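You operate a simulated robot arm through the tools that you are given. There is no shell and no other tool.

You are at the controls of a simulated robot arm. One attempt, no reset.

JOB
Spray polish on the cloudy patch and rub it clean.
Fine: use the green cloth and put it back; the cap waits on the trolley top and goes back on the can. What is to be rubbed or washed off counts as gone when no trace of it is left.

It is judged by the outcome, as a careful person would: the job done as asked, and still so three seconds after it is handed in. It fails if anything else is knocked over, pushed out of place, dropped, spilled or broken. A push-on lid holds only when it is set on centred and level and pressed home; a screw cap is set on level and turned clockwise until tight. Flat cloth is picked up by pressing the open fingertips on it (5 to 10 N) and closing them slowly along it; thin cloth reads only 2 to 8 mm in the jaws.

ROBOT AND FRAMES
A 7-joint arm with a fingered hand, fixed in place. Base frame: the origin is on the floor under the middle of its stand, x ahead of it, y to its left, z up; the work surface is at about z = 830. Lengths are in mm, angles in rad, forces in N, time in s.
With the tool pointing down near the work surface it reaches from about 360 to 700 mm from the base axis. Its first joint turns from -1.204 to 3.002 rad. Payload 3.2 kg.
Tool frame: the origin (TCP) lies between the finger pads and is the grasp point; the fingertips stand 26 mm ahead of it; z points along the fingers, y is the line along which they close. The gripper opens to 88 mm; its body begins 30 mm behind the TCP. The gripper is a hand of 5 fingers: y runs from the thumb to the fingers, the wrist lies at [-16, -108, -172] in the tool frame.
Orientation is that of the tool frame in the base frame, as a unit quaternion [x, y, z, w]. With the fingers straight down and the wrist toward the robot, the tool's x, y and z point along [0, 1, 0], [1, 0, 0] and [0, 0, -1] of the base frame.

CONTROLS
- The arm moves only by the tool nudge_tool. Its argument "rows" is a list of rows, each an object (a shift or turn left out is 0) with "linear": the shift along the tool's x, y, z in mm, a list of three; "rotation": the turn, a rotation vector about the tool's x, y, z in rad, a list of three. In form: [{"linear": [dx, dy, dz], "rotation": [rx, ry, rz]}, ...]. A call has 1 to 20 rows; each row is the pose to reach, as a shift and turn from the pose commanded when the call began, along the tool's axes at that moment. Rows are played at 5 a second. More than 50 mm and 0.15 rad between two rows, and nothing of the call is played. Where a pose cannot be reached the arm comes as near as it can. A force on the tool above 50 N (or 10 N above the force at the start of the call, whichever is more), or a blocked arm, ends the call early, and 0.2 s more pass. In this call time passes only in rows, and 0.2 s behind the last. The reply holds the time, the measured pose of the TCP, the force on the tool along the base axes, the opening and the grip force, in the units named above and with some noise, with the torque about the TCP (base axes, N m) and any sound that the robot's microphone picked up, and new pictures: "views" is both (left out), scene, wrist or none.
- Cameras (640 x 400 px; columns grow to the right, rows downward): "scene" is fixed at [400.5, -650.5, 1570.8]; the picture's right is [0.96, -0.28, 0.00], its down [-0.17, -0.59, -0.79] and it looks along [0.22, 0.76, -0.61] (base axes); focal length 300 px, centre (320, 200). "wrist" rides on the gripper at [67, -97, -117] in the tool frame; the picture's right is [-0.71, 0.33, -0.62], its down [-0.65, -0.65, 0.39] and it looks along [-0.28, 0.68, 0.68] (tool axes); focal length 234 px, centre (320, 200). There is no depth. A picture from a camera that has moved, and an enlarged one, comes with that camera's place and axes in the base frame and with its lens.
- slide_trunk(by): slides the trunk up (or, below 0, down) by that many mm; the arm rides with it, the base frame stays. It gives what a move gives, with no picture.
- curl_fingers(index, middle, ring, little, thumb_bend, thumb_turn): sets how far each is bent, from 0 (flat) to 100 (curled in); at 30 the hand is open as for a grip, at 70 the pads meet at the TCP. One left out holds its place. A second passes; each finger stops where it meets its share of the squeeze, and holds until it gets a number again. It is the only way to open and close the hand. It gives what a move gives, with no picture; readings hold the bend of each and the force on index, middle, ring, little, thumb and palm. thumb_turn goes from beside the hand (0) to across from the fingers (100), as for a grip.
- inspect(camera, box): a new picture of the part [left, top, right, bottom] of that camera's present view, enlarged. It takes no simulated time.
- hand_in(): hands the job in; it is judged then, once.

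Nothing tells you positions but the pictures and the camera data. Unless the task says otherwise, let go and move clear before handing in.

The tools are called after ">>>" as a command line: name --argument value ..., lists and objects as JSON in quotes. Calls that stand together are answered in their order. nudge_tool: Moves the arm, as the interface text tells. Its arguments: {"type":"object","properties":{"rows":{"type":"array","items":{"type":"object","properties":{"linear":{"type":"array","items":{"type":"number"}},"rotation":{"type":"array","items":{"type":"number"}}}}},"views":{"type":"string","enum":["both","scene","wrist","none"]}},"required":["rows"]} The other tools are called the same way: slide_trunk (by) moves the trunk up or down; curl_fingers (index, middle, ring, little, thumb_bend, thumb_turn) moves the fingers one by one; inspect (camera, box) takes an enlarged picture of a part of a camera's view; hand_in () hands the job in.

At the start:

```text
clock: 0.0
position: [424.3, -66.2, 1348.2]
ee_rot: [0.707, 0.707, 0.0, 0.0]
wrist_force: [-0.2, -0.3, -0.5]
moment: [0.0, 0.0, 0.0]
opening: 87.8
finger_force: 0.2
shape: jaw
bend: [30.0, 30.0, 30.0, 30.0, 30.0, 97.0]
finger forces: [0.0, 0.1, 0.0, 0.0, 0.1, 0.0]
trunk travel left (down, up): [-750.0, 90.0]
```

scene: 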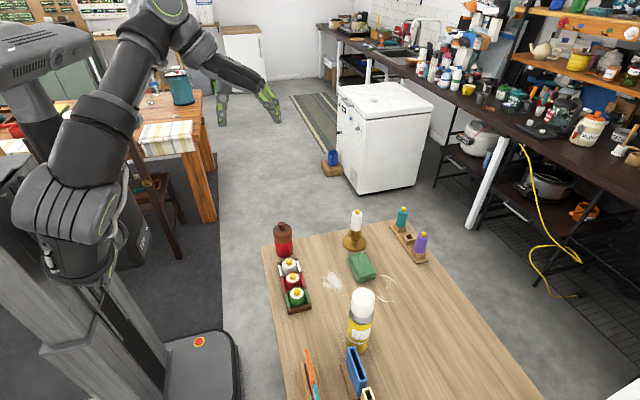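
wrist: 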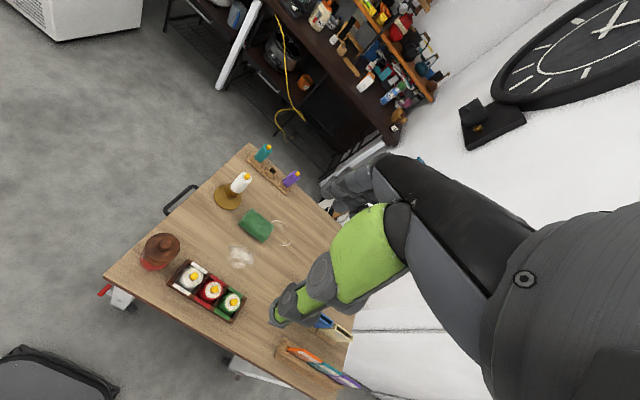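

I see a wooden trolley top with a spray can (yellow/white, capped), a green folded cloth, a cloudy patch near it, and other items. I'll take enlarged pictures first.

>>> inspect --camera "scene" --box '[250, 190, 450, 315]'

>>> inspect --camera "scene" --box '[270, 275, 470, 400]'

>>> inspect --camera "wrist" --box '[100, 140, 360, 302]'

```text
3.20 times, centred on (350, 252) of scene
camera zoom: at [400.5, -650.5, 1570.8], right [0.96, -0.28, 0.0], down [-0.17, -0.59, -0.79], along [0.22, 0.76, -0.61], focal length 959 px, centre (224, 32)
```

zoom: 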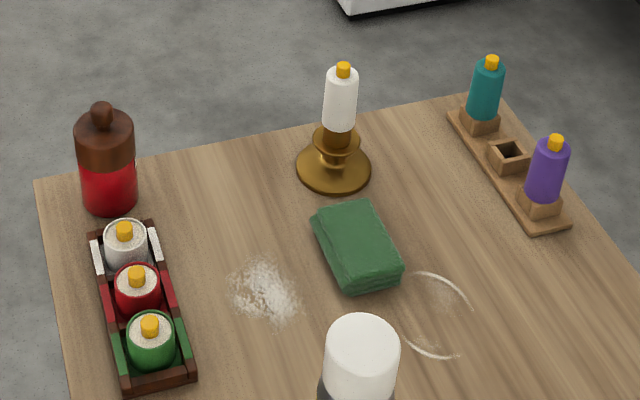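

```text
3.20 times, centred on (370, 338) of scene
camera zoom: at [400.5, -650.5, 1570.8], right [0.96, -0.28, 0.0], down [-0.17, -0.59, -0.79], along [0.22, 0.76, -0.61], focal length 959 px, centre (160, -240)
```

zoom: 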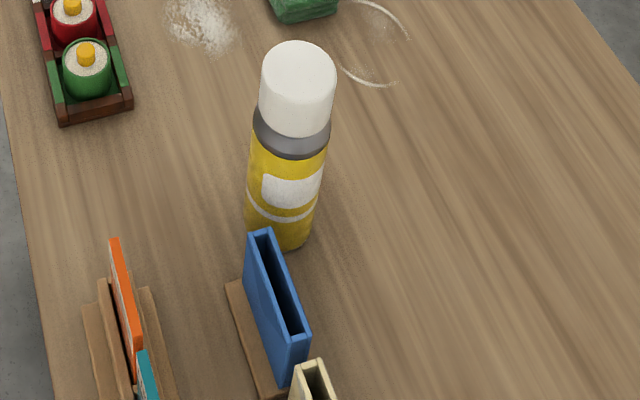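

```text
2.46 times, centred on (230, 221) of wrist
camera zoom: at [326.1, 1.0, 1464.8], right [0.33, -0.71, 0.62], down [-0.65, -0.65, -0.39], along [0.68, -0.28, -0.68], focal length 576 px, centre (542, 148)
```

zoom: 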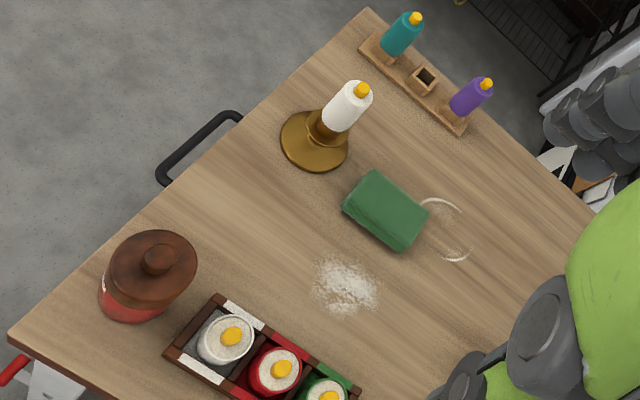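

The trolley has a powdery white patch and a ring mark, plus the capped can near (592, -310). I'll zoom in on the two marks and on the can to tell which one is the "cloudy patch".

>>> inspect --camera "scene" --box '[310, 260, 410, 322]'

>>> inspect --camera "wrist" --box '[210, 200, 310, 262]'

>>> inspect --camera "scene" --box '[320, 280, 400, 360]'

>>> inspect --camera "scene" --box '[180, 20, 300, 140]'

```text
6.40 times, centred on (360, 291) of scene
camera zoom: at [400.5, -650.5, 1570.8], right [0.96, -0.28, 0.0], down [-0.17, -0.59, -0.79], along [0.22, 0.76, -0.61], focal length 1918 px, centre (64, -382)
```

zoom: 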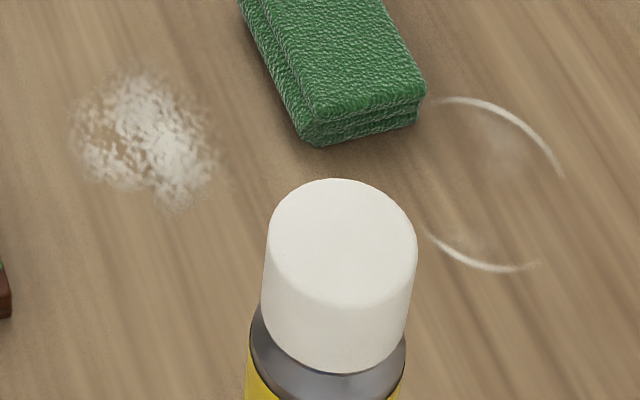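

```text
6.40 times, centred on (260, 231) of wrist
camera zoom: at [326.1, 1.0, 1464.8], right [0.33, -0.71, 0.62], down [-0.65, -0.65, -0.39], along [0.68, -0.28, -0.68], focal length 1499 px, centre (704, 2)
```

zoom: 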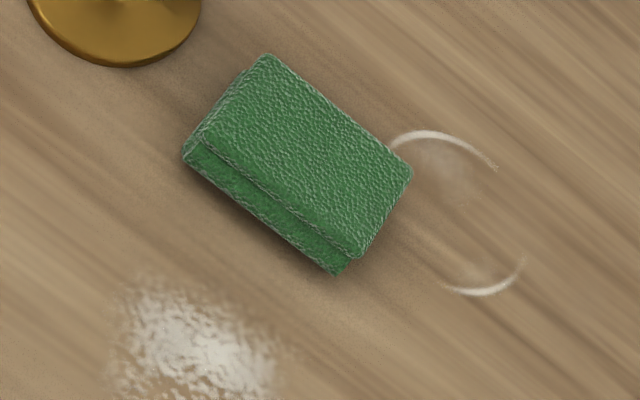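

```text
5.00 times, centred on (360, 320) of scene
camera zoom: at [400.5, -650.5, 1570.8], right [0.96, -0.28, 0.0], down [-0.17, -0.59, -0.79], along [0.22, 0.76, -0.61], focal length 1498 px, centre (120, -400)
```

zoom: 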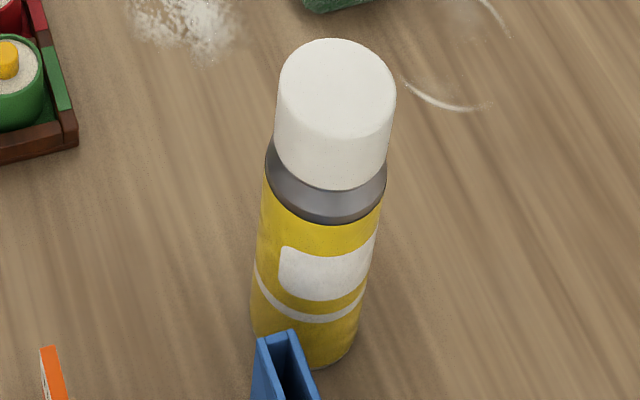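

```text
3.33 times, centred on (240, 80) of scene
camera zoom: at [400.5, -650.5, 1570.8], right [0.96, -0.28, 0.0], down [-0.17, -0.59, -0.79], along [0.22, 0.76, -0.61], focal length 999 px, centre (587, 600)
```

zoom: 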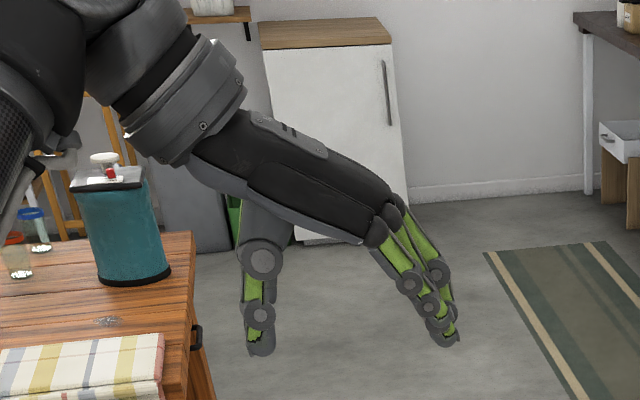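

The white, blotchy patch near (594, -122) is the cloudy patch; the ring further out is something else. I'll bend one finger to find out which side of the hand the index is on.

>>> curl_fingers --index 0

```text
clock: 1.0
position: [423.0, -66.6, 1348.7]
ee_rot: [0.707, 0.707, 0.0, 0.0]
wrist_force: [0.7, 1.0, 0.3]
moment: [0.02, 0.01, -0.02]
opening: 121.6
finger_force: 0.1
shape: fingers
bend: [0.0, 30.0, 30.0, 30.0, 30.0, 97.0]
finger forces: [0.0, 0.1, 0.0, 0.1, 0.0, 0.1]
trunk travel left (down, up): [-750.0, 90.0]
```

>>> inspect --camera "wrist" --box '[240, 140, 640, 390]'

>>> inspect --camera "scene" --box '[180, 20, 300, 140]'

```text
1.60 times, centred on (440, 265) of wrist
camera zoom: at [326.1, 1.0, 1464.8], right [0.33, -0.71, 0.62], down [-0.65, -0.65, -0.39], along [0.68, -0.28, -0.68], focal length 375 px, centre (128, 96)
```

zoom: 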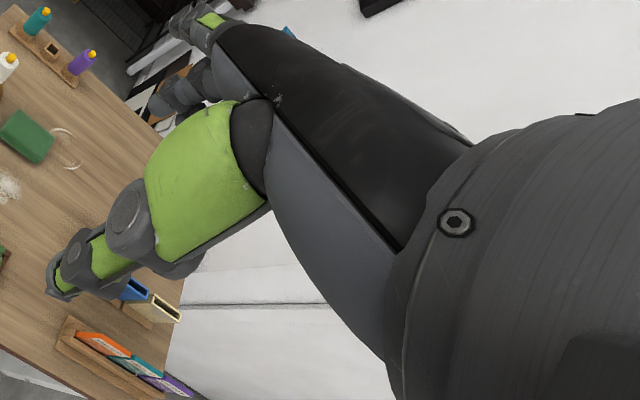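

```text
3.33 times, centred on (240, 80) of scene
camera zoom: at [400.5, -650.5, 1570.8], right [0.96, -0.28, 0.0], down [-0.17, -0.59, -0.79], along [0.22, 0.76, -0.61], focal length 999 px, centre (587, 600)
```

zoom: 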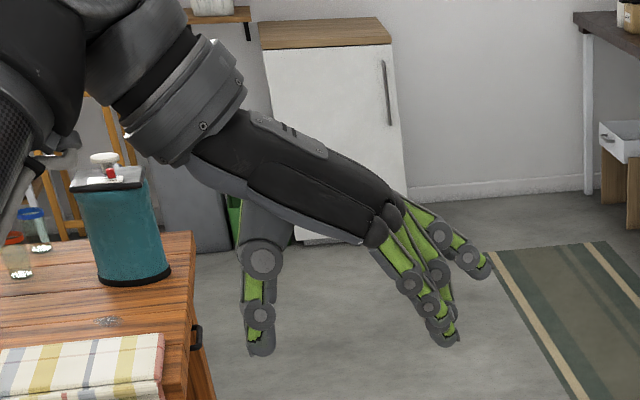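

The index is on the tool's +x side, so this is a right hand. I'll re-open the index and lower the trunk so the hand comes closer to the working height.

>>> curl_fingers --index 30

>>> slide_trunk --by -220

>>> inspect --camera "wrist" --box '[0, 0, 640, 400]'

>>> inspect --camera "scene" --box '[0, 0, 640, 400]'

```text
clock: 2.0
position: [424.0, -66.3, 1347.6]
ee_rot: [0.707, 0.707, 0.0, -0.001]
wrist_force: [0.5, -0.7, -0.3]
moment: [0.0, -0.02, 0.02]
opening: 88.0
finger_force: 0.1
shape: fingers
bend: [30.0, 30.0, 30.0, 30.0, 30.0, 97.0]
finger forces: [0.1, 0.0, 0.0, 0.0, 0.1, 0.0]
trunk travel left (down, up): [-750.0, 90.0]
```

```text
clock: 4.3
position: [423.7, -66.8, 1128.3]
ee_rot: [0.707, 0.707, -0.001, 0.0]
wrist_force: [0.6, -0.3, 0.3]
moment: [-0.02, -0.02, 0.03]
opening: 88.2
finger_force: 0.0
shape: fingers
bend: [30.0, 30.0, 30.0, 30.0, 30.0, 97.0]
finger forces: [0.0, 0.0, 0.1, 0.0, 0.0, 0.1]
trunk travel left (down, up): [-530.0, 310.0]
```

```text
1.00 times, centred on (320, 200) of wrist (not enlarged: the box is as wide or as high as the picture)
camera zoom: at [326.0, 1.1, 1244.8], right [0.33, -0.71, 0.62], down [-0.65, -0.65, -0.39], along [0.68, -0.28, -0.68], focal length 234 px, centre (320, 200)
```

zoom: 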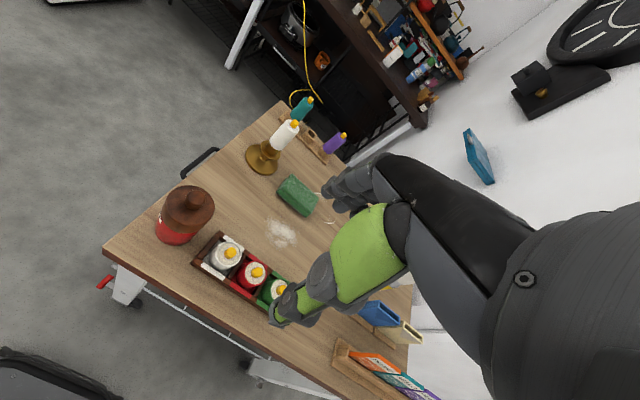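

```text
1.00 times, centred on (320, 200) of scene (not enlarged: the box is as wide or as high as the picture)
camera zoom: at [400.5, -650.5, 1570.8], right [0.96, -0.28, 0.0], down [-0.17, -0.59, -0.79], along [0.22, 0.76, -0.61], focal length 300 px, centre (320, 200)
```

zoom: 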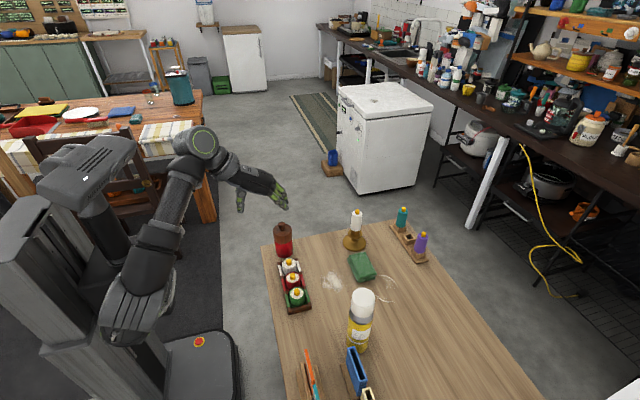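

I put the can axis near (592, -319) with the cap top at about z = 1025, and the cap looks roughly 49 mm wide and 40 mm tall. I'll move above it at a safe height.

>>> nudge_tool --rows '[{"linear": [-36, 24, 1]}, {"linear": [-72, 48, 2]}, {"linear": [-108, 72, 3]}, {"linear": [-144, 96, 4]}, {"linear": [-180, 120, 5]}, {"linear": [-216, 144, 6]}, {"linear": [-253, 168, 8]}]' --views "both"

```text
clock: 5.9
position: [548.3, -266.8, 1080.3]
ee_rot: [0.707, 0.707, 0.001, -0.002]
wrist_force: [0.4, -0.1, 0.7]
moment: [-0.01, 0.02, -0.02]
opening: 88.0
finger_force: 0.1
shape: fingers
bend: [30.0, 30.0, 30.0, 30.0, 30.0, 97.0]
finger forces: [0.0, 0.1, 0.0, 0.0, 0.0, 0.1]
out of reach, approached as far as the arm can: row 5, 6, 7
trunk travel left (down, up): [-530.0, 310.0]
camera wrist: at [450.7, -200.0, 1196.7], right [0.33, -0.71, 0.62], down [-0.66, -0.65, -0.39], along [0.68, -0.28, -0.68], focal length 234 px, centre (320, 200)
```

scene: 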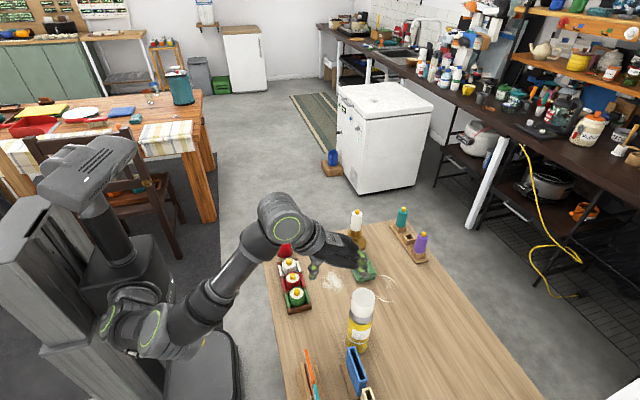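
wrist: 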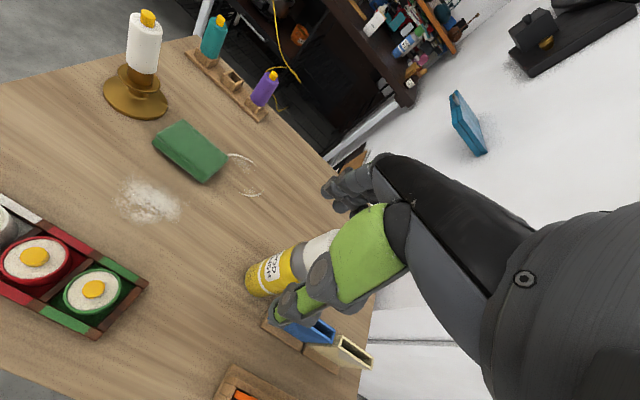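

The arm ran out of reach because the shoulder is too low compared with the wrist. I'll raise the trunk and try again for a spot above the can.

>>> slide_trunk --by 200

>>> nudge_tool --rows '[{"linear": [-15, 12, 40]}, {"linear": [-30, 24, 80]}, {"linear": [-40, 34, 120]}, {"linear": [-52, 44, 160]}]' --views "both"

```text
clock: 8.1
position: [546.4, -263.5, 1282.1]
ee_rot: [0.707, 0.707, 0.0, 0.0]
wrist_force: [0.7, 0.5, 0.0]
moment: [0.0, 0.03, 0.06]
opening: 87.9
finger_force: 0.1
shape: fingers
bend: [30.0, 30.0, 30.0, 30.0, 30.0, 97.0]
finger forces: [0.0, 0.0, 0.0, 0.1, 0.1, 0.0]
trunk travel left (down, up): [-730.0, 110.0]
```

```text
clock: 9.1
position: [590.1, -315.9, 1120.4]
ee_rot: [0.707, 0.707, 0.0, 0.0]
wrist_force: [0.2, 0.1, -0.5]
moment: [0.0, 0.02, -0.01]
opening: 87.8
finger_force: 0.0
shape: fingers
bend: [30.0, 30.0, 30.0, 30.0, 30.0, 97.0]
finger forces: [0.0, 0.0, 0.0, 0.0, 0.0, 0.0]
trunk travel left (down, up): [-730.0, 110.0]
camera wrist: at [493.5, -249.6, 1236.9], right [0.33, -0.71, 0.62], down [-0.65, -0.65, -0.39], along [0.68, -0.28, -0.68], focal length 234 px, centre (320, 200)
```

scene: 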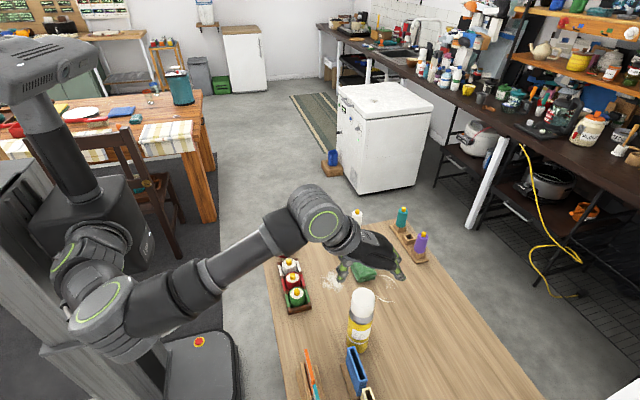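
wrist: 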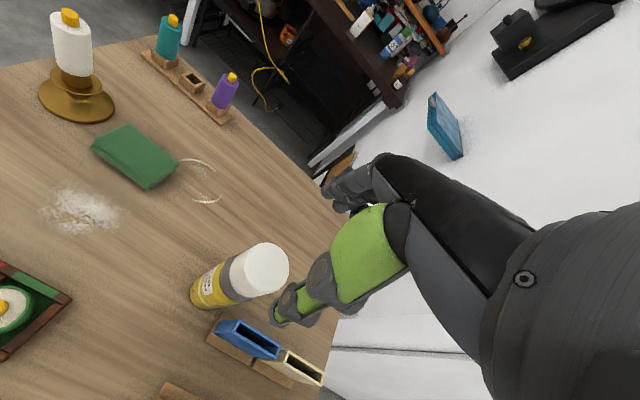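

I'm above the can now. I'll zoom in on the cap in the wrist picture to check where its axis is.

>>> inspect --camera "wrist" --box '[170, 220, 310, 320]'

>>> inspect --camera "scene" --box '[300, 230, 430, 360]'

```text
4.00 times, centred on (240, 270) of wrist
camera zoom: at [493.5, -249.6, 1236.9], right [0.33, -0.71, 0.62], down [-0.65, -0.65, -0.39], along [0.68, -0.28, -0.68], focal length 937 px, centre (640, -80)
```

zoom: 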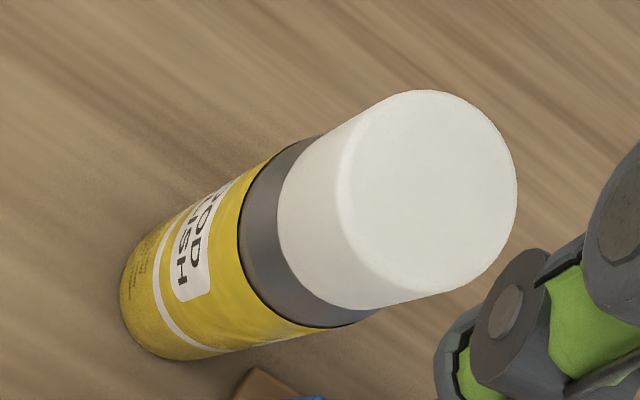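

```text
3.08 times, centred on (365, 295) of scene
camera zoom: at [400.5, -650.5, 1570.8], right [0.96, -0.28, 0.0], down [-0.17, -0.59, -0.79], along [0.22, 0.76, -0.61], focal length 922 px, centre (182, -92)
```

zoom: 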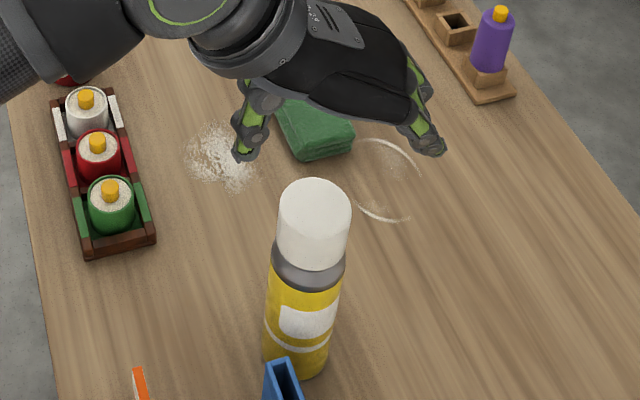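

The cap centre works out at about (589, -320). I'll go down around the cap with the hand open.

>>> nudge_tool --rows '[{"linear": [-2, 0, 30]}, {"linear": [-4, 0, 60]}, {"linear": [-4, 0, 90]}, {"linear": [-4, 0, 107]}]' --views "both"

```text
clock: 10.1
position: [589.4, -319.8, 1014.6]
ee_rot: [0.708, 0.706, 0.0, 0.001]
wrist_force: [0.3, -0.6, 1.0]
moment: [0.04, 0.04, 0.01]
opening: 87.9
finger_force: 0.0
shape: fingers
bend: [30.0, 30.0, 30.0, 30.0, 30.0, 97.0]
finger forces: [0.0, 0.0, 0.1, 0.0, 0.0, 0.0]
trunk travel left (down, up): [-730.0, 110.0]
camera wrist: at [492.9, -252.7, 1130.9], right [0.33, -0.71, 0.62], down [-0.65, -0.65, -0.39], along [0.68, -0.28, -0.68], focal length 234 px, centre (320, 200)
```

scene: 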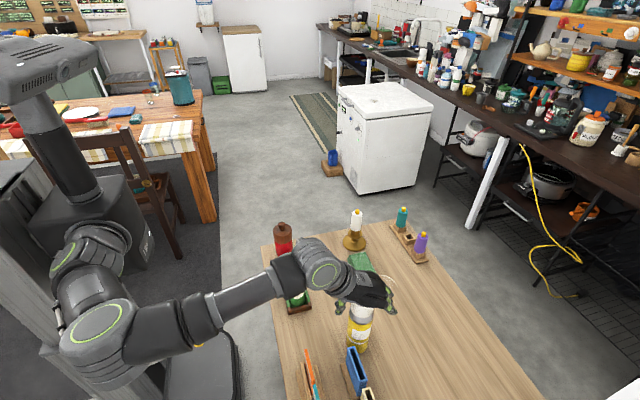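
wrist: 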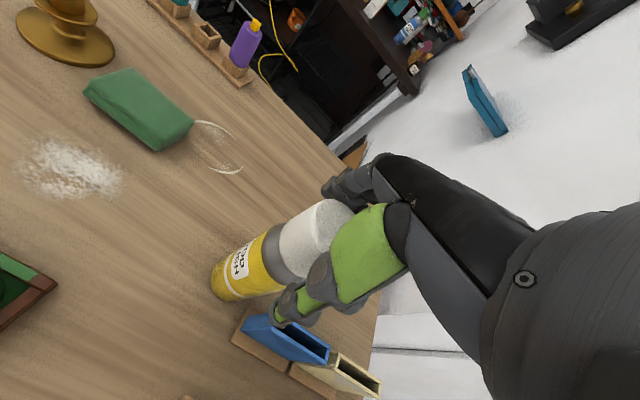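

>>> inspect --camera "scene" --box '[310, 245, 420, 355]'

>>> inspect --camera "wrist" --box '[200, 130, 420, 350]'

```text
3.64 times, centred on (365, 300) of scene
camera zoom: at [400.5, -650.5, 1570.8], right [0.96, -0.28, 0.0], down [-0.17, -0.59, -0.79], along [0.22, 0.76, -0.61], focal length 1090 px, centre (156, -164)
```

zoom: 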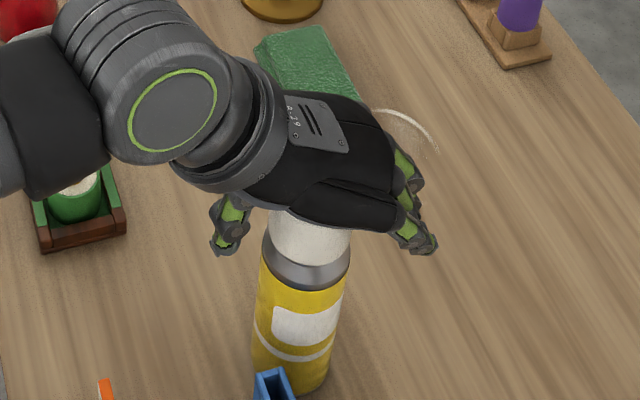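

```text
1.82 times, centred on (310, 240) of wrist
camera zoom: at [492.9, -252.7, 1130.9], right [0.33, -0.71, 0.62], down [-0.65, -0.65, -0.39], along [0.68, -0.28, -0.68], focal length 426 px, centre (338, 127)
```

zoom: 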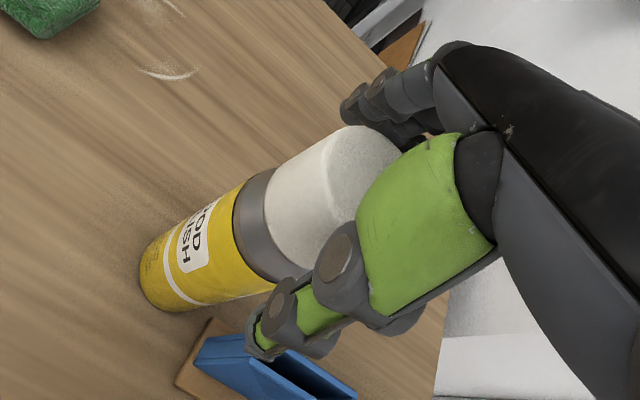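

The hand is around the cap. I'll close it in steps so the can isn't pushed sideways.

>>> curl_fingers --index 44 --middle 44 --ring 44 --little 44 --thumb_bend 44 --thumb_turn 97

>>> inspect --camera "wrist" --box '[200, 130, 420, 350]'

>>> inspect --camera "scene" --box '[310, 245, 420, 355]'

```text
clock: 11.1
position: [590.1, -319.0, 1014.9]
ee_rot: [0.707, 0.707, 0.0, 0.0]
wrist_force: [-0.4, -0.4, 0.3]
moment: [0.01, -0.01, -0.01]
opening: 59.1
finger_force: 0.0
shape: fingers
bend: [44.0, 44.0, 44.0, 44.0, 44.0, 96.0]
finger forces: [0.1, 0.0, 0.1, 0.0, 0.0, 0.0]
trunk travel left (down, up): [-730.0, 110.0]
```

```text
1.82 times, centred on (310, 240) of wrist
camera zoom: at [492.7, -252.5, 1131.4], right [0.33, -0.71, 0.62], down [-0.65, -0.65, -0.39], along [0.68, -0.28, -0.68], focal length 426 px, centre (338, 127)
```

zoom: 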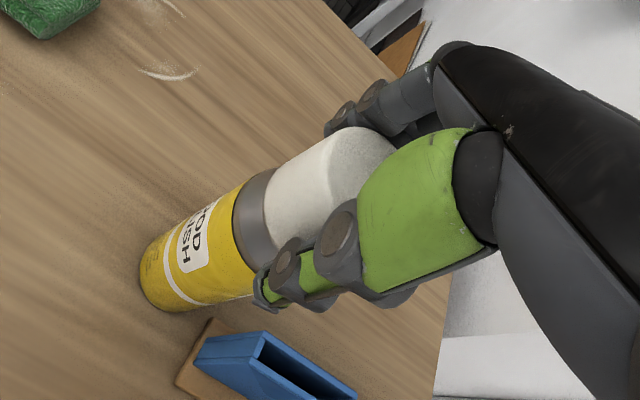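

```text
3.64 times, centred on (365, 300) of scene
camera zoom: at [400.5, -650.5, 1570.8], right [0.96, -0.28, 0.0], down [-0.17, -0.59, -0.79], along [0.22, 0.76, -0.61], focal length 1090 px, centre (156, -164)
```

zoom: 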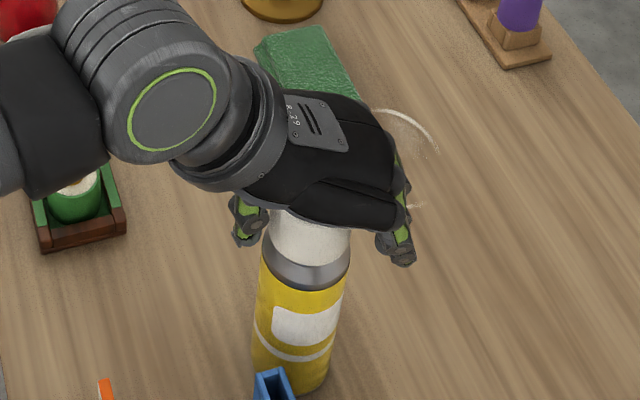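

The thumb is nearly touching while the fingers still have a gap, so I'll shift a few mm toward the robot and then close more.

>>> nudge_tool --rows '[{"linear": [0, -3, 0]}]' --views "none"

>>> curl_fingers --index 48 --middle 48 --ring 48 --little 48 --thumb_bend 48

>>> inspect --camera "scene" --box '[310, 245, 420, 355]'

```text
clock: 11.5
position: [588.2, -320.0, 1015.3]
ee_rot: [0.707, 0.707, 0.0, 0.0]
wrist_force: [1.5, 0.3, -0.2]
moment: [-0.03, -0.01, -0.01]
opening: 59.0
finger_force: 0.1
shape: fingers
bend: [44.0, 44.0, 44.0, 44.0, 44.0, 96.0]
finger forces: [0.3, 0.0, 0.0, 0.0, 0.0, 0.0]
trunk travel left (down, up): [-730.0, 110.0]
```

```text
clock: 12.5
position: [587.9, -318.6, 1015.2]
ee_rot: [0.707, 0.707, 0.0, 0.0]
wrist_force: [0.5, 1.0, 0.1]
moment: [0.04, 0.01, 0.02]
opening: 52.1
finger_force: 1.4
shape: fingers
bend: [47.0, 48.0, 48.0, 48.0, 47.0, 97.0]
finger forces: [1.2, 0.0, 0.0, 0.0, 0.8, 0.1]
trunk travel left (down, up): [-730.0, 110.0]
```

```text
3.64 times, centred on (365, 300) of scene
camera zoom: at [400.5, -650.5, 1570.8], right [0.96, -0.28, 0.0], down [-0.17, -0.59, -0.79], along [0.22, 0.76, -0.61], focal length 1090 px, centre (156, -164)
```

zoom: 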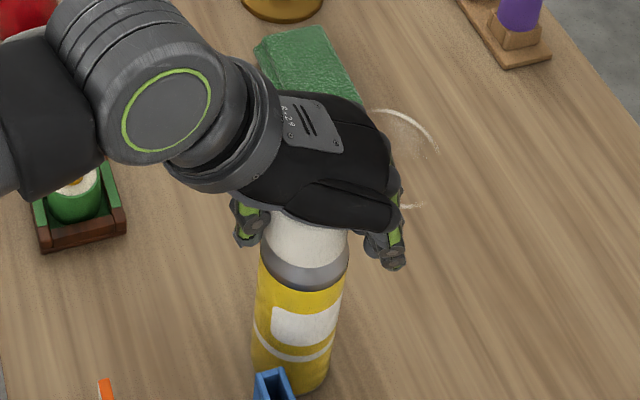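

>>> inspect --camera "wrist" --box '[200, 130, 420, 350]'

>>> inspect --camera "scene" --box '[335, 270, 395, 320]'

```text
1.82 times, centred on (310, 240) of wrist
camera zoom: at [490.0, -252.5, 1131.4], right [0.33, -0.71, 0.62], down [-0.65, -0.65, -0.39], along [0.68, -0.28, -0.68], focal length 426 px, centre (338, 127)
```

zoom: 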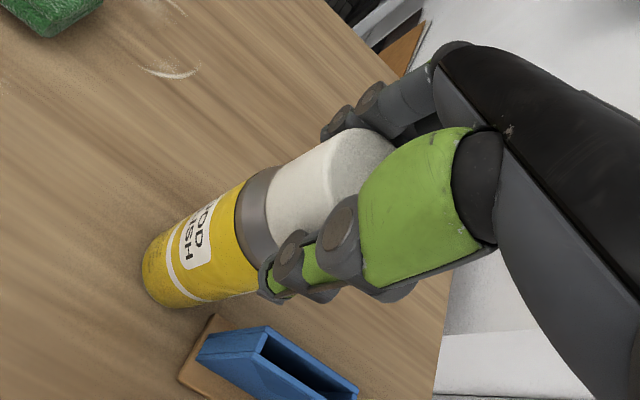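

```text
8.00 times, centred on (365, 295) of scene
camera zoom: at [400.5, -650.5, 1570.8], right [0.96, -0.28, 0.0], down [-0.17, -0.59, -0.79], along [0.22, 0.76, -0.61], focal length 2398 px, centre (-40, -560)
```

zoom: 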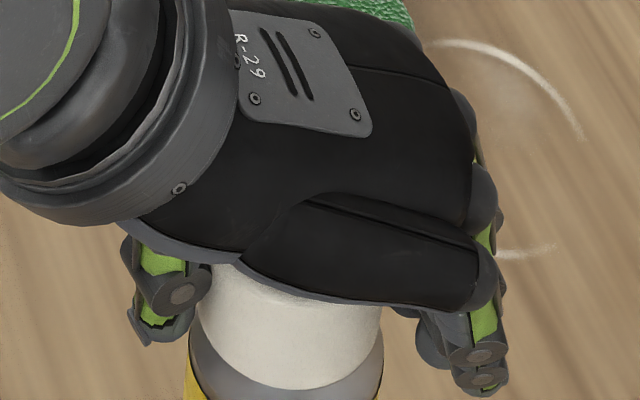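

Index and thumb are touching the cap. I'll tighten the grip now.

>>> curl_fingers --index 60 --middle 60 --ring 52 --little 48 --thumb_bend 60

>>> inspect --camera "scene" --box '[310, 245, 420, 355]'

>>> inspect --camera "wrist" --box '[200, 130, 420, 350]'

```text
clock: 13.5
position: [587.4, -319.0, 1015.2]
ee_rot: [0.707, 0.707, 0.001, 0.0]
wrist_force: [1.0, -0.1, 2.9]
moment: [-0.03, -0.09, -0.02]
opening: 49.3
finger_force: 13.3
shape: fingers
bend: [52.0, 53.0, 52.0, 48.0, 49.0, 97.0]
finger forces: [9.1, 5.6, 0.1, 0.0, 13.4, 0.1]
trunk travel left (down, up): [-730.0, 110.0]
```

```text
3.64 times, centred on (365, 300) of scene
camera zoom: at [400.5, -650.5, 1570.8], right [0.96, -0.28, 0.0], down [-0.17, -0.59, -0.79], along [0.22, 0.76, -0.61], focal length 1090 px, centre (156, -164)
```

zoom: 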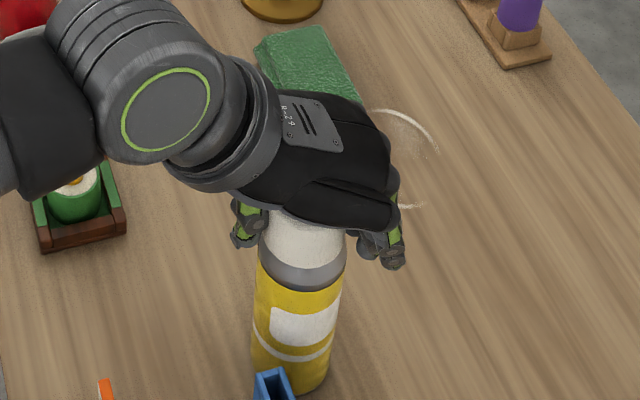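

```text
1.82 times, centred on (310, 240) of wrist
camera zoom: at [489.9, -252.3, 1131.7], right [0.33, -0.71, 0.62], down [-0.65, -0.65, -0.39], along [0.68, -0.28, -0.68], focal length 426 px, centre (338, 127)
```

zoom: 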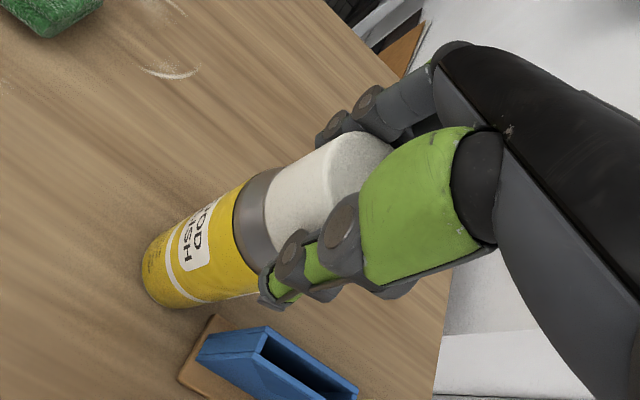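

The grip on the cap reads about 13 N. I'll lift a little and check whether the cap comes free or the can rises with it.

>>> nudge_tool --rows '[{"linear": [0, 0, -3]}, {"linear": [0, 0, -6]}, {"linear": [0, 0, -9]}, {"linear": [0, 0, -12]}]' --views "none"

>>> inspect --camera "scene" --box '[310, 245, 420, 355]'

>>> inspect --camera "wrist" --box '[200, 130, 420, 350]'

```text
clock: 14.5
position: [587.7, -319.4, 1026.9]
ee_rot: [0.708, 0.706, 0.001, 0.0]
wrist_force: [0.5, -0.6, -0.2]
moment: [0.01, 0.0, -0.03]
opening: 49.2
finger_force: 13.3
shape: fingers
bend: [52.0, 53.0, 52.0, 48.0, 49.0, 97.0]
finger forces: [8.7, 4.9, 0.1, 0.0, 13.8, 0.0]
trunk travel left (down, up): [-730.0, 110.0]
```

```text
3.64 times, centred on (365, 300) of scene
camera zoom: at [400.5, -650.5, 1570.8], right [0.96, -0.28, 0.0], down [-0.17, -0.59, -0.79], along [0.22, 0.76, -0.61], focal length 1090 px, centre (156, -164)
```

zoom: 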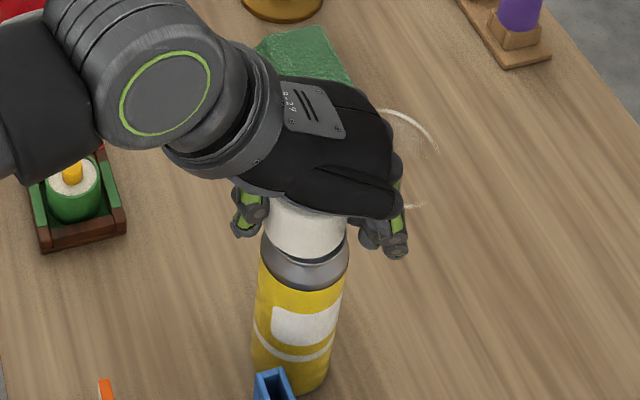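

```text
1.82 times, centred on (310, 240) of wrist
camera zoom: at [489.5, -252.7, 1143.5], right [0.33, -0.71, 0.62], down [-0.65, -0.65, -0.39], along [0.68, -0.28, -0.68], focal length 426 px, centre (338, 127)
```

zoom: 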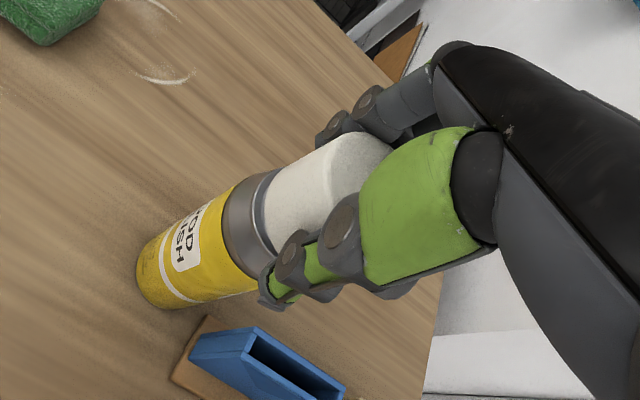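

The cap is sliding off and the can is staying on the table. I'll lift clear and look at the nozzle.

>>> nudge_tool --rows '[{"linear": [0, 0, -10]}, {"linear": [0, 0, -30]}, {"linear": [0, 0, -60]}, {"linear": [0, 0, -90]}]' --views "none"

>>> inspect --camera "scene" --box '[310, 220, 430, 355]'

>>> inspect --camera "wrist" --box '[140, 180, 360, 350]'

```text
clock: 15.5
position: [585.8, -319.6, 1117.9]
ee_rot: [0.707, 0.707, 0.0, 0.0]
wrist_force: [0.8, -0.3, 0.2]
moment: [0.01, 0.02, 0.01]
opening: 49.3
finger_force: 13.2
shape: fingers
bend: [52.0, 53.0, 52.0, 48.0, 49.0, 97.0]
finger forces: [8.8, 5.0, 0.0, 0.1, 13.6, 0.1]
trunk travel left (down, up): [-730.0, 110.0]
```

```text
2.96 times, centred on (370, 288) of scene
camera zoom: at [400.5, -650.5, 1570.8], right [0.96, -0.28, 0.0], down [-0.17, -0.59, -0.79], along [0.22, 0.76, -0.61], focal length 888 px, centre (172, -59)
```

zoom: 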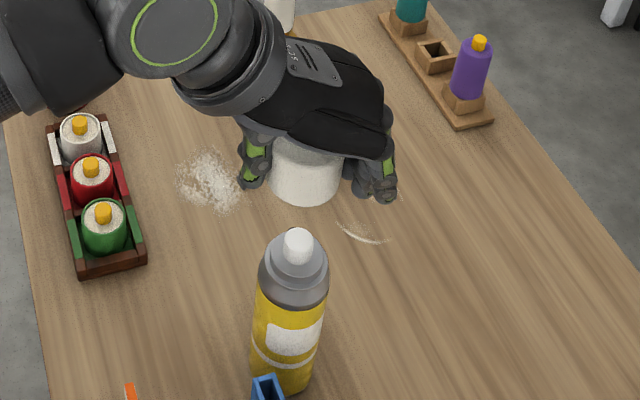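

```text
2.35 times, centred on (250, 265) of wrist
camera zoom: at [489.0, -252.5, 1233.2], right [0.33, -0.71, 0.62], down [-0.65, -0.65, -0.39], along [0.68, -0.28, -0.68], focal length 551 px, centre (485, 47)
```

zoom: 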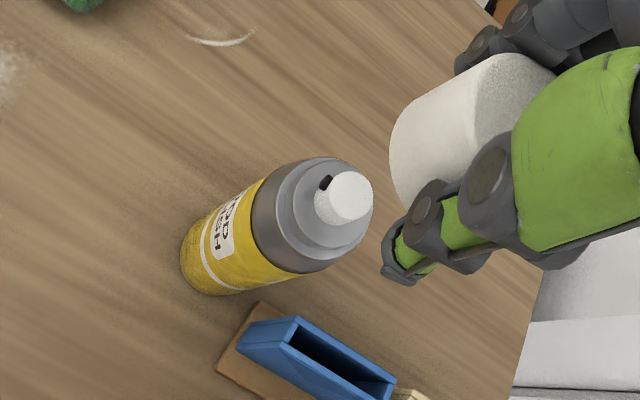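

>>> inspect --camera "wrist" --box '[235, 235, 305, 285]'

>>> inspect --camera "scene" --box '[390, 290, 430, 330]'

>>> inspect --camera "scene" --box '[385, 285, 445, 345]'

>>> inspect --camera "scene" --box '[335, 290, 385, 340]'

```text
8.00 times, centred on (270, 260) of wrist
camera zoom: at [489.0, -252.5, 1233.2], right [0.33, -0.71, 0.62], down [-0.65, -0.65, -0.39], along [0.68, -0.28, -0.68], focal length 1873 px, centre (720, -280)
```

zoom: 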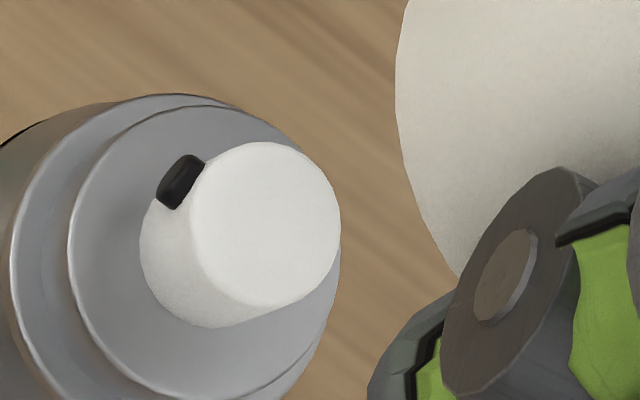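

```text
10.00 times, centred on (410, 310) of scene
camera zoom: at [400.5, -650.5, 1570.8], right [0.96, -0.28, 0.0], down [-0.17, -0.59, -0.79], along [0.22, 0.76, -0.61], focal length 2997 px, centre (-580, -900)
```

zoom: 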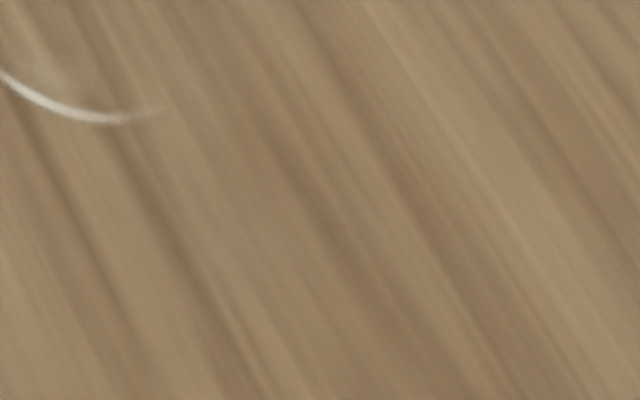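

```text
6.67 times, centred on (415, 315) of scene
camera zoom: at [400.5, -650.5, 1570.8], right [0.96, -0.28, 0.0], down [-0.17, -0.59, -0.79], along [0.22, 0.76, -0.61], focal length 1998 px, centre (-313, -567)
```

zoom: 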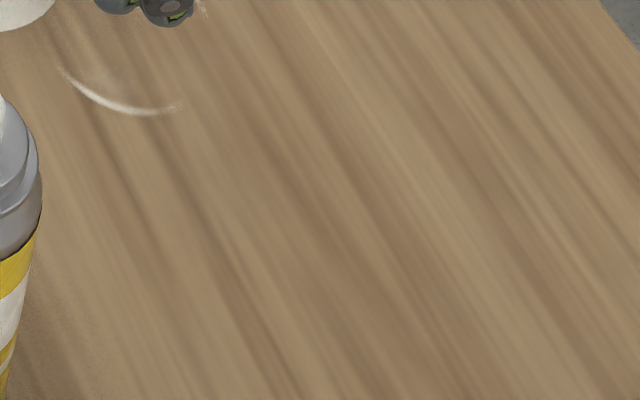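

```text
8.00 times, centred on (360, 315) of scene
camera zoom: at [400.5, -650.5, 1570.8], right [0.96, -0.28, 0.0], down [-0.17, -0.59, -0.79], along [0.22, 0.76, -0.61], focal length 2398 px, centre (0, -720)
```

zoom: 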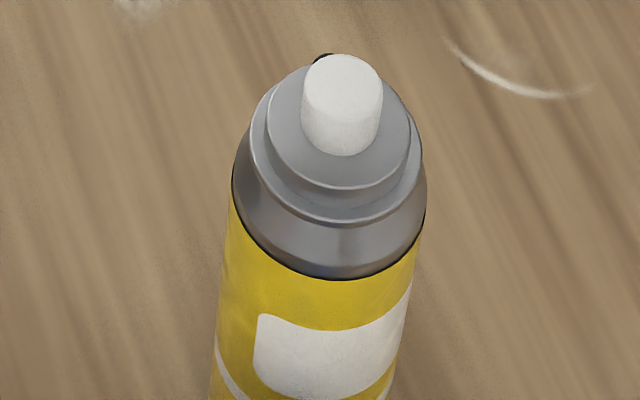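

The cap is off. The white button's black orifice faces +y, toward the patch. I'll set the cap on a clear spot near (632, -222), moving sideways first while still high.

>>> nudge_tool --rows '[{"linear": [33, 15, 0]}, {"linear": [66, 30, 0]}, {"linear": [98, 46, 0]}]' --views "none"

>>> slide_trunk --by -150

>>> inspect --camera "wrist" --box '[0, 0, 640, 400]'

>>> inspect --camera "scene" --box '[280, 200, 460, 380]'

```text
clock: 16.3
position: [633.6, -219.2, 1115.9]
ee_rot: [0.707, 0.707, -0.001, 0.0]
wrist_force: [-0.2, 0.4, -0.4]
moment: [-0.03, 0.01, 0.01]
opening: 49.1
finger_force: 13.6
shape: fingers
bend: [52.0, 53.0, 52.0, 48.0, 49.0, 97.0]
finger forces: [8.6, 4.9, 0.0, 0.0, 13.4, 0.1]
trunk travel left (down, up): [-730.0, 110.0]
```

```text
clock: 18.1
position: [631.2, -221.0, 965.8]
ee_rot: [0.708, 0.707, 0.0, -0.001]
wrist_force: [-0.1, 0.5, -0.5]
moment: [0.01, 0.0, -0.01]
opening: 49.1
finger_force: 13.7
shape: fingers
bend: [52.0, 53.0, 52.0, 48.0, 49.0, 97.0]
finger forces: [8.7, 4.8, 0.0, 0.0, 13.5, 0.0]
trunk travel left (down, up): [-580.0, 260.0]
```

```text
1.00 times, centred on (320, 200) of wrist (not enlarged: the box is as wide or as high as the picture)
camera zoom: at [535.0, -154.8, 1082.9], right [0.33, -0.71, 0.62], down [-0.65, -0.65, -0.39], along [0.68, -0.28, -0.68], focal length 234 px, centre (320, 200)
```

zoom: 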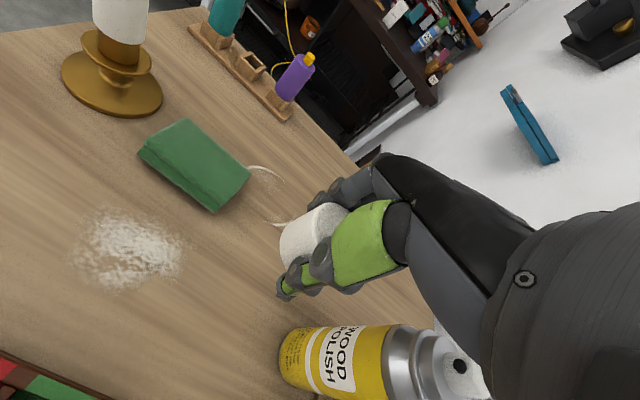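

```text
2.22 times, centred on (370, 290) of scene
camera zoom: at [400.5, -650.5, 1570.8], right [0.96, -0.28, 0.0], down [-0.17, -0.59, -0.79], along [0.22, 0.76, -0.61], focal length 666 px, centre (209, 0)
```

zoom: 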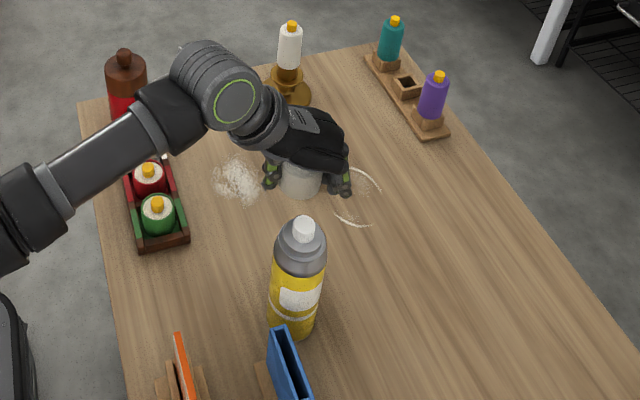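

The spot below looks clear. I'll lower the cap toward the surface.

>>> nudge_tool --rows '[{"linear": [0, 0, 25]}, {"linear": [0, 0, 50]}, {"linear": [0, 0, 75]}, {"linear": [0, 0, 92]}]' --views "scene"

>>> inspect --camera "wrist" --box '[200, 130, 420, 350]'

>>> inspect --camera "scene" --box '[320, 230, 410, 310]'

```text
clock: 19.1
position: [631.7, -222.0, 874.6]
ee_rot: [0.707, 0.707, 0.001, 0.0]
wrist_force: [0.7, -0.7, 0.6]
moment: [0.01, 0.01, 0.01]
opening: 48.8
finger_force: 13.4
shape: fingers
bend: [52.0, 54.0, 52.0, 48.0, 49.0, 97.0]
finger forces: [8.6, 4.8, 0.1, 0.1, 13.3, 0.1]
trunk travel left (down, up): [-580.0, 260.0]
```

scene: 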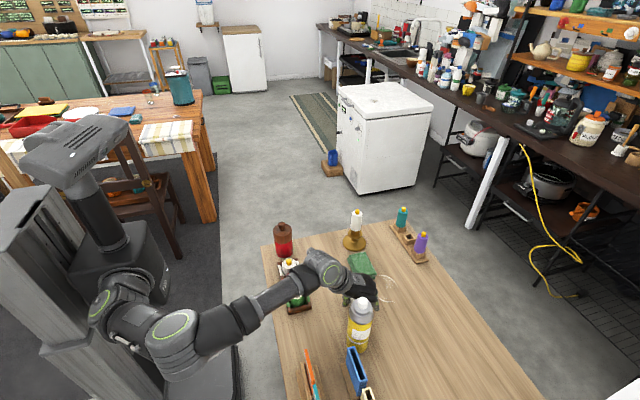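

```text
1.82 times, centred on (310, 240) of wrist
camera zoom: at [534.7, -154.8, 990.0], right [0.33, -0.71, 0.62], down [-0.65, -0.65, -0.39], along [0.68, -0.28, -0.68], focal length 426 px, centre (338, 127)
```

zoom: 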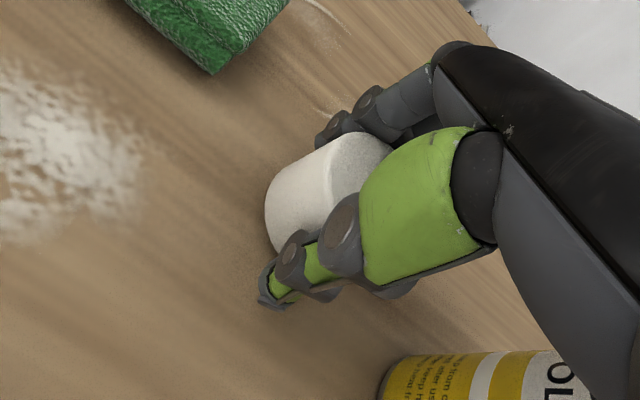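

```text
5.00 times, centred on (365, 270) of scene
camera zoom: at [400.5, -650.5, 1570.8], right [0.96, -0.28, 0.0], down [-0.17, -0.59, -0.79], along [0.22, 0.76, -0.61], focal length 1498 px, centre (95, -150)
```

zoom: 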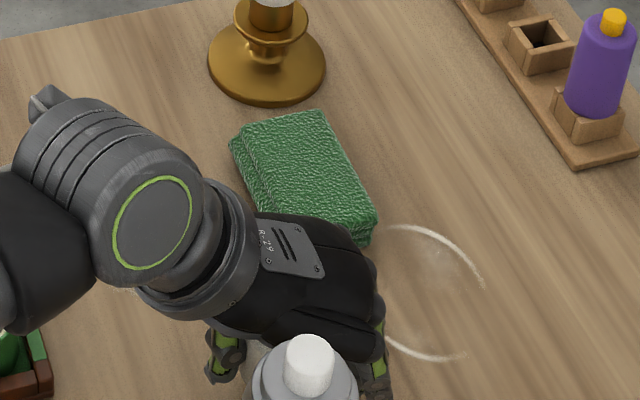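

>>> nudge_tool --rows '[{"linear": [0, 0, 3]}, {"linear": [0, 0, 6]}, {"linear": [0, 0, 9]}, {"linear": [0, 0, 11]}]' --views "none"

```text
clock: 20.1
position: [632.6, -220.6, 863.1]
ee_rot: [0.707, 0.707, 0.0, 0.0]
wrist_force: [-1.1, 0.2, 0.3]
moment: [0.03, 0.0, 0.02]
opening: 48.9
finger_force: 14.1
shape: fingers
bend: [52.0, 54.0, 52.0, 48.0, 49.0, 97.0]
finger forces: [8.7, 4.8, 0.1, 0.1, 13.3, 0.0]
trunk travel left (down, up): [-580.0, 260.0]
```

>>> nudge_tool --rows '[{"linear": [0, 0, 1]}, {"linear": [0, 0, 2]}, {"linear": [0, 0, 3]}]' --views "wrist"

```text
clock: 20.9
position: [633.0, -222.1, 860.9]
ee_rot: [0.708, 0.707, 0.0, 0.001]
wrist_force: [1.3, -0.4, 0.5]
moment: [-0.02, -0.05, 0.01]
opening: 48.7
finger_force: 13.3
shape: fingers
bend: [52.0, 54.0, 52.0, 48.0, 49.0, 97.0]
finger forces: [8.6, 5.9, 0.0, 0.1, 13.3, 0.0]
trunk travel left (down, up): [-580.0, 260.0]
camera wrist: at [535.0, -154.9, 976.8], right [0.33, -0.71, 0.62], down [-0.65, -0.65, -0.39], along [0.68, -0.28, -0.68], focal length 234 px, centre (320, 200)
```

wrist: 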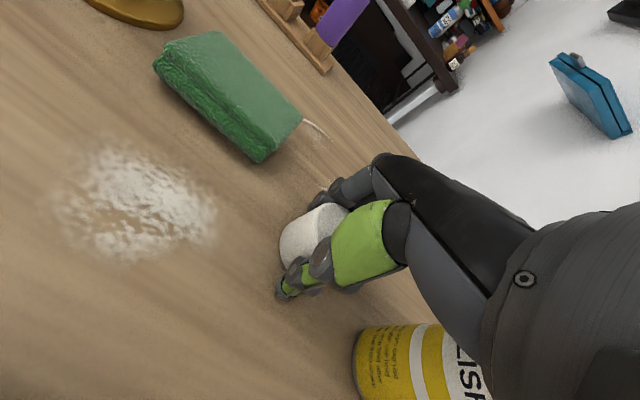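

>>> nudge_tool --rows '[{"linear": [0, 0, 1]}, {"linear": [0, 0, 2]}, {"linear": [0, 0, 3]}]' --views "none"

>>> inspect --camera "wrist" --box '[240, 170, 400, 320]'

```text
clock: 21.6
position: [631.7, -222.9, 860.4]
ee_rot: [0.707, 0.707, 0.002, 0.003]
wrist_force: [2.2, -0.7, 8.4]
moment: [-0.15, -0.36, -0.04]
opening: 49.2
finger_force: 17.3
shape: fingers
bend: [52.0, 53.0, 52.0, 48.0, 49.0, 97.0]
finger forces: [8.8, 13.8, 0.1, 0.0, 13.0, 0.0]
trunk travel left (down, up): [-580.0, 260.0]
```

```text
2.67 times, centred on (320, 245) of wrist
camera zoom: at [534.2, -154.7, 976.1], right [0.33, -0.71, 0.63], down [-0.65, -0.65, -0.39], along [0.68, -0.28, -0.67], focal length 624 px, centre (320, 80)
```

zoom: 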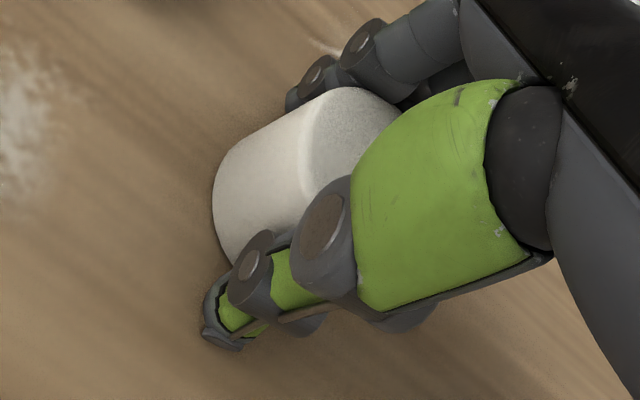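

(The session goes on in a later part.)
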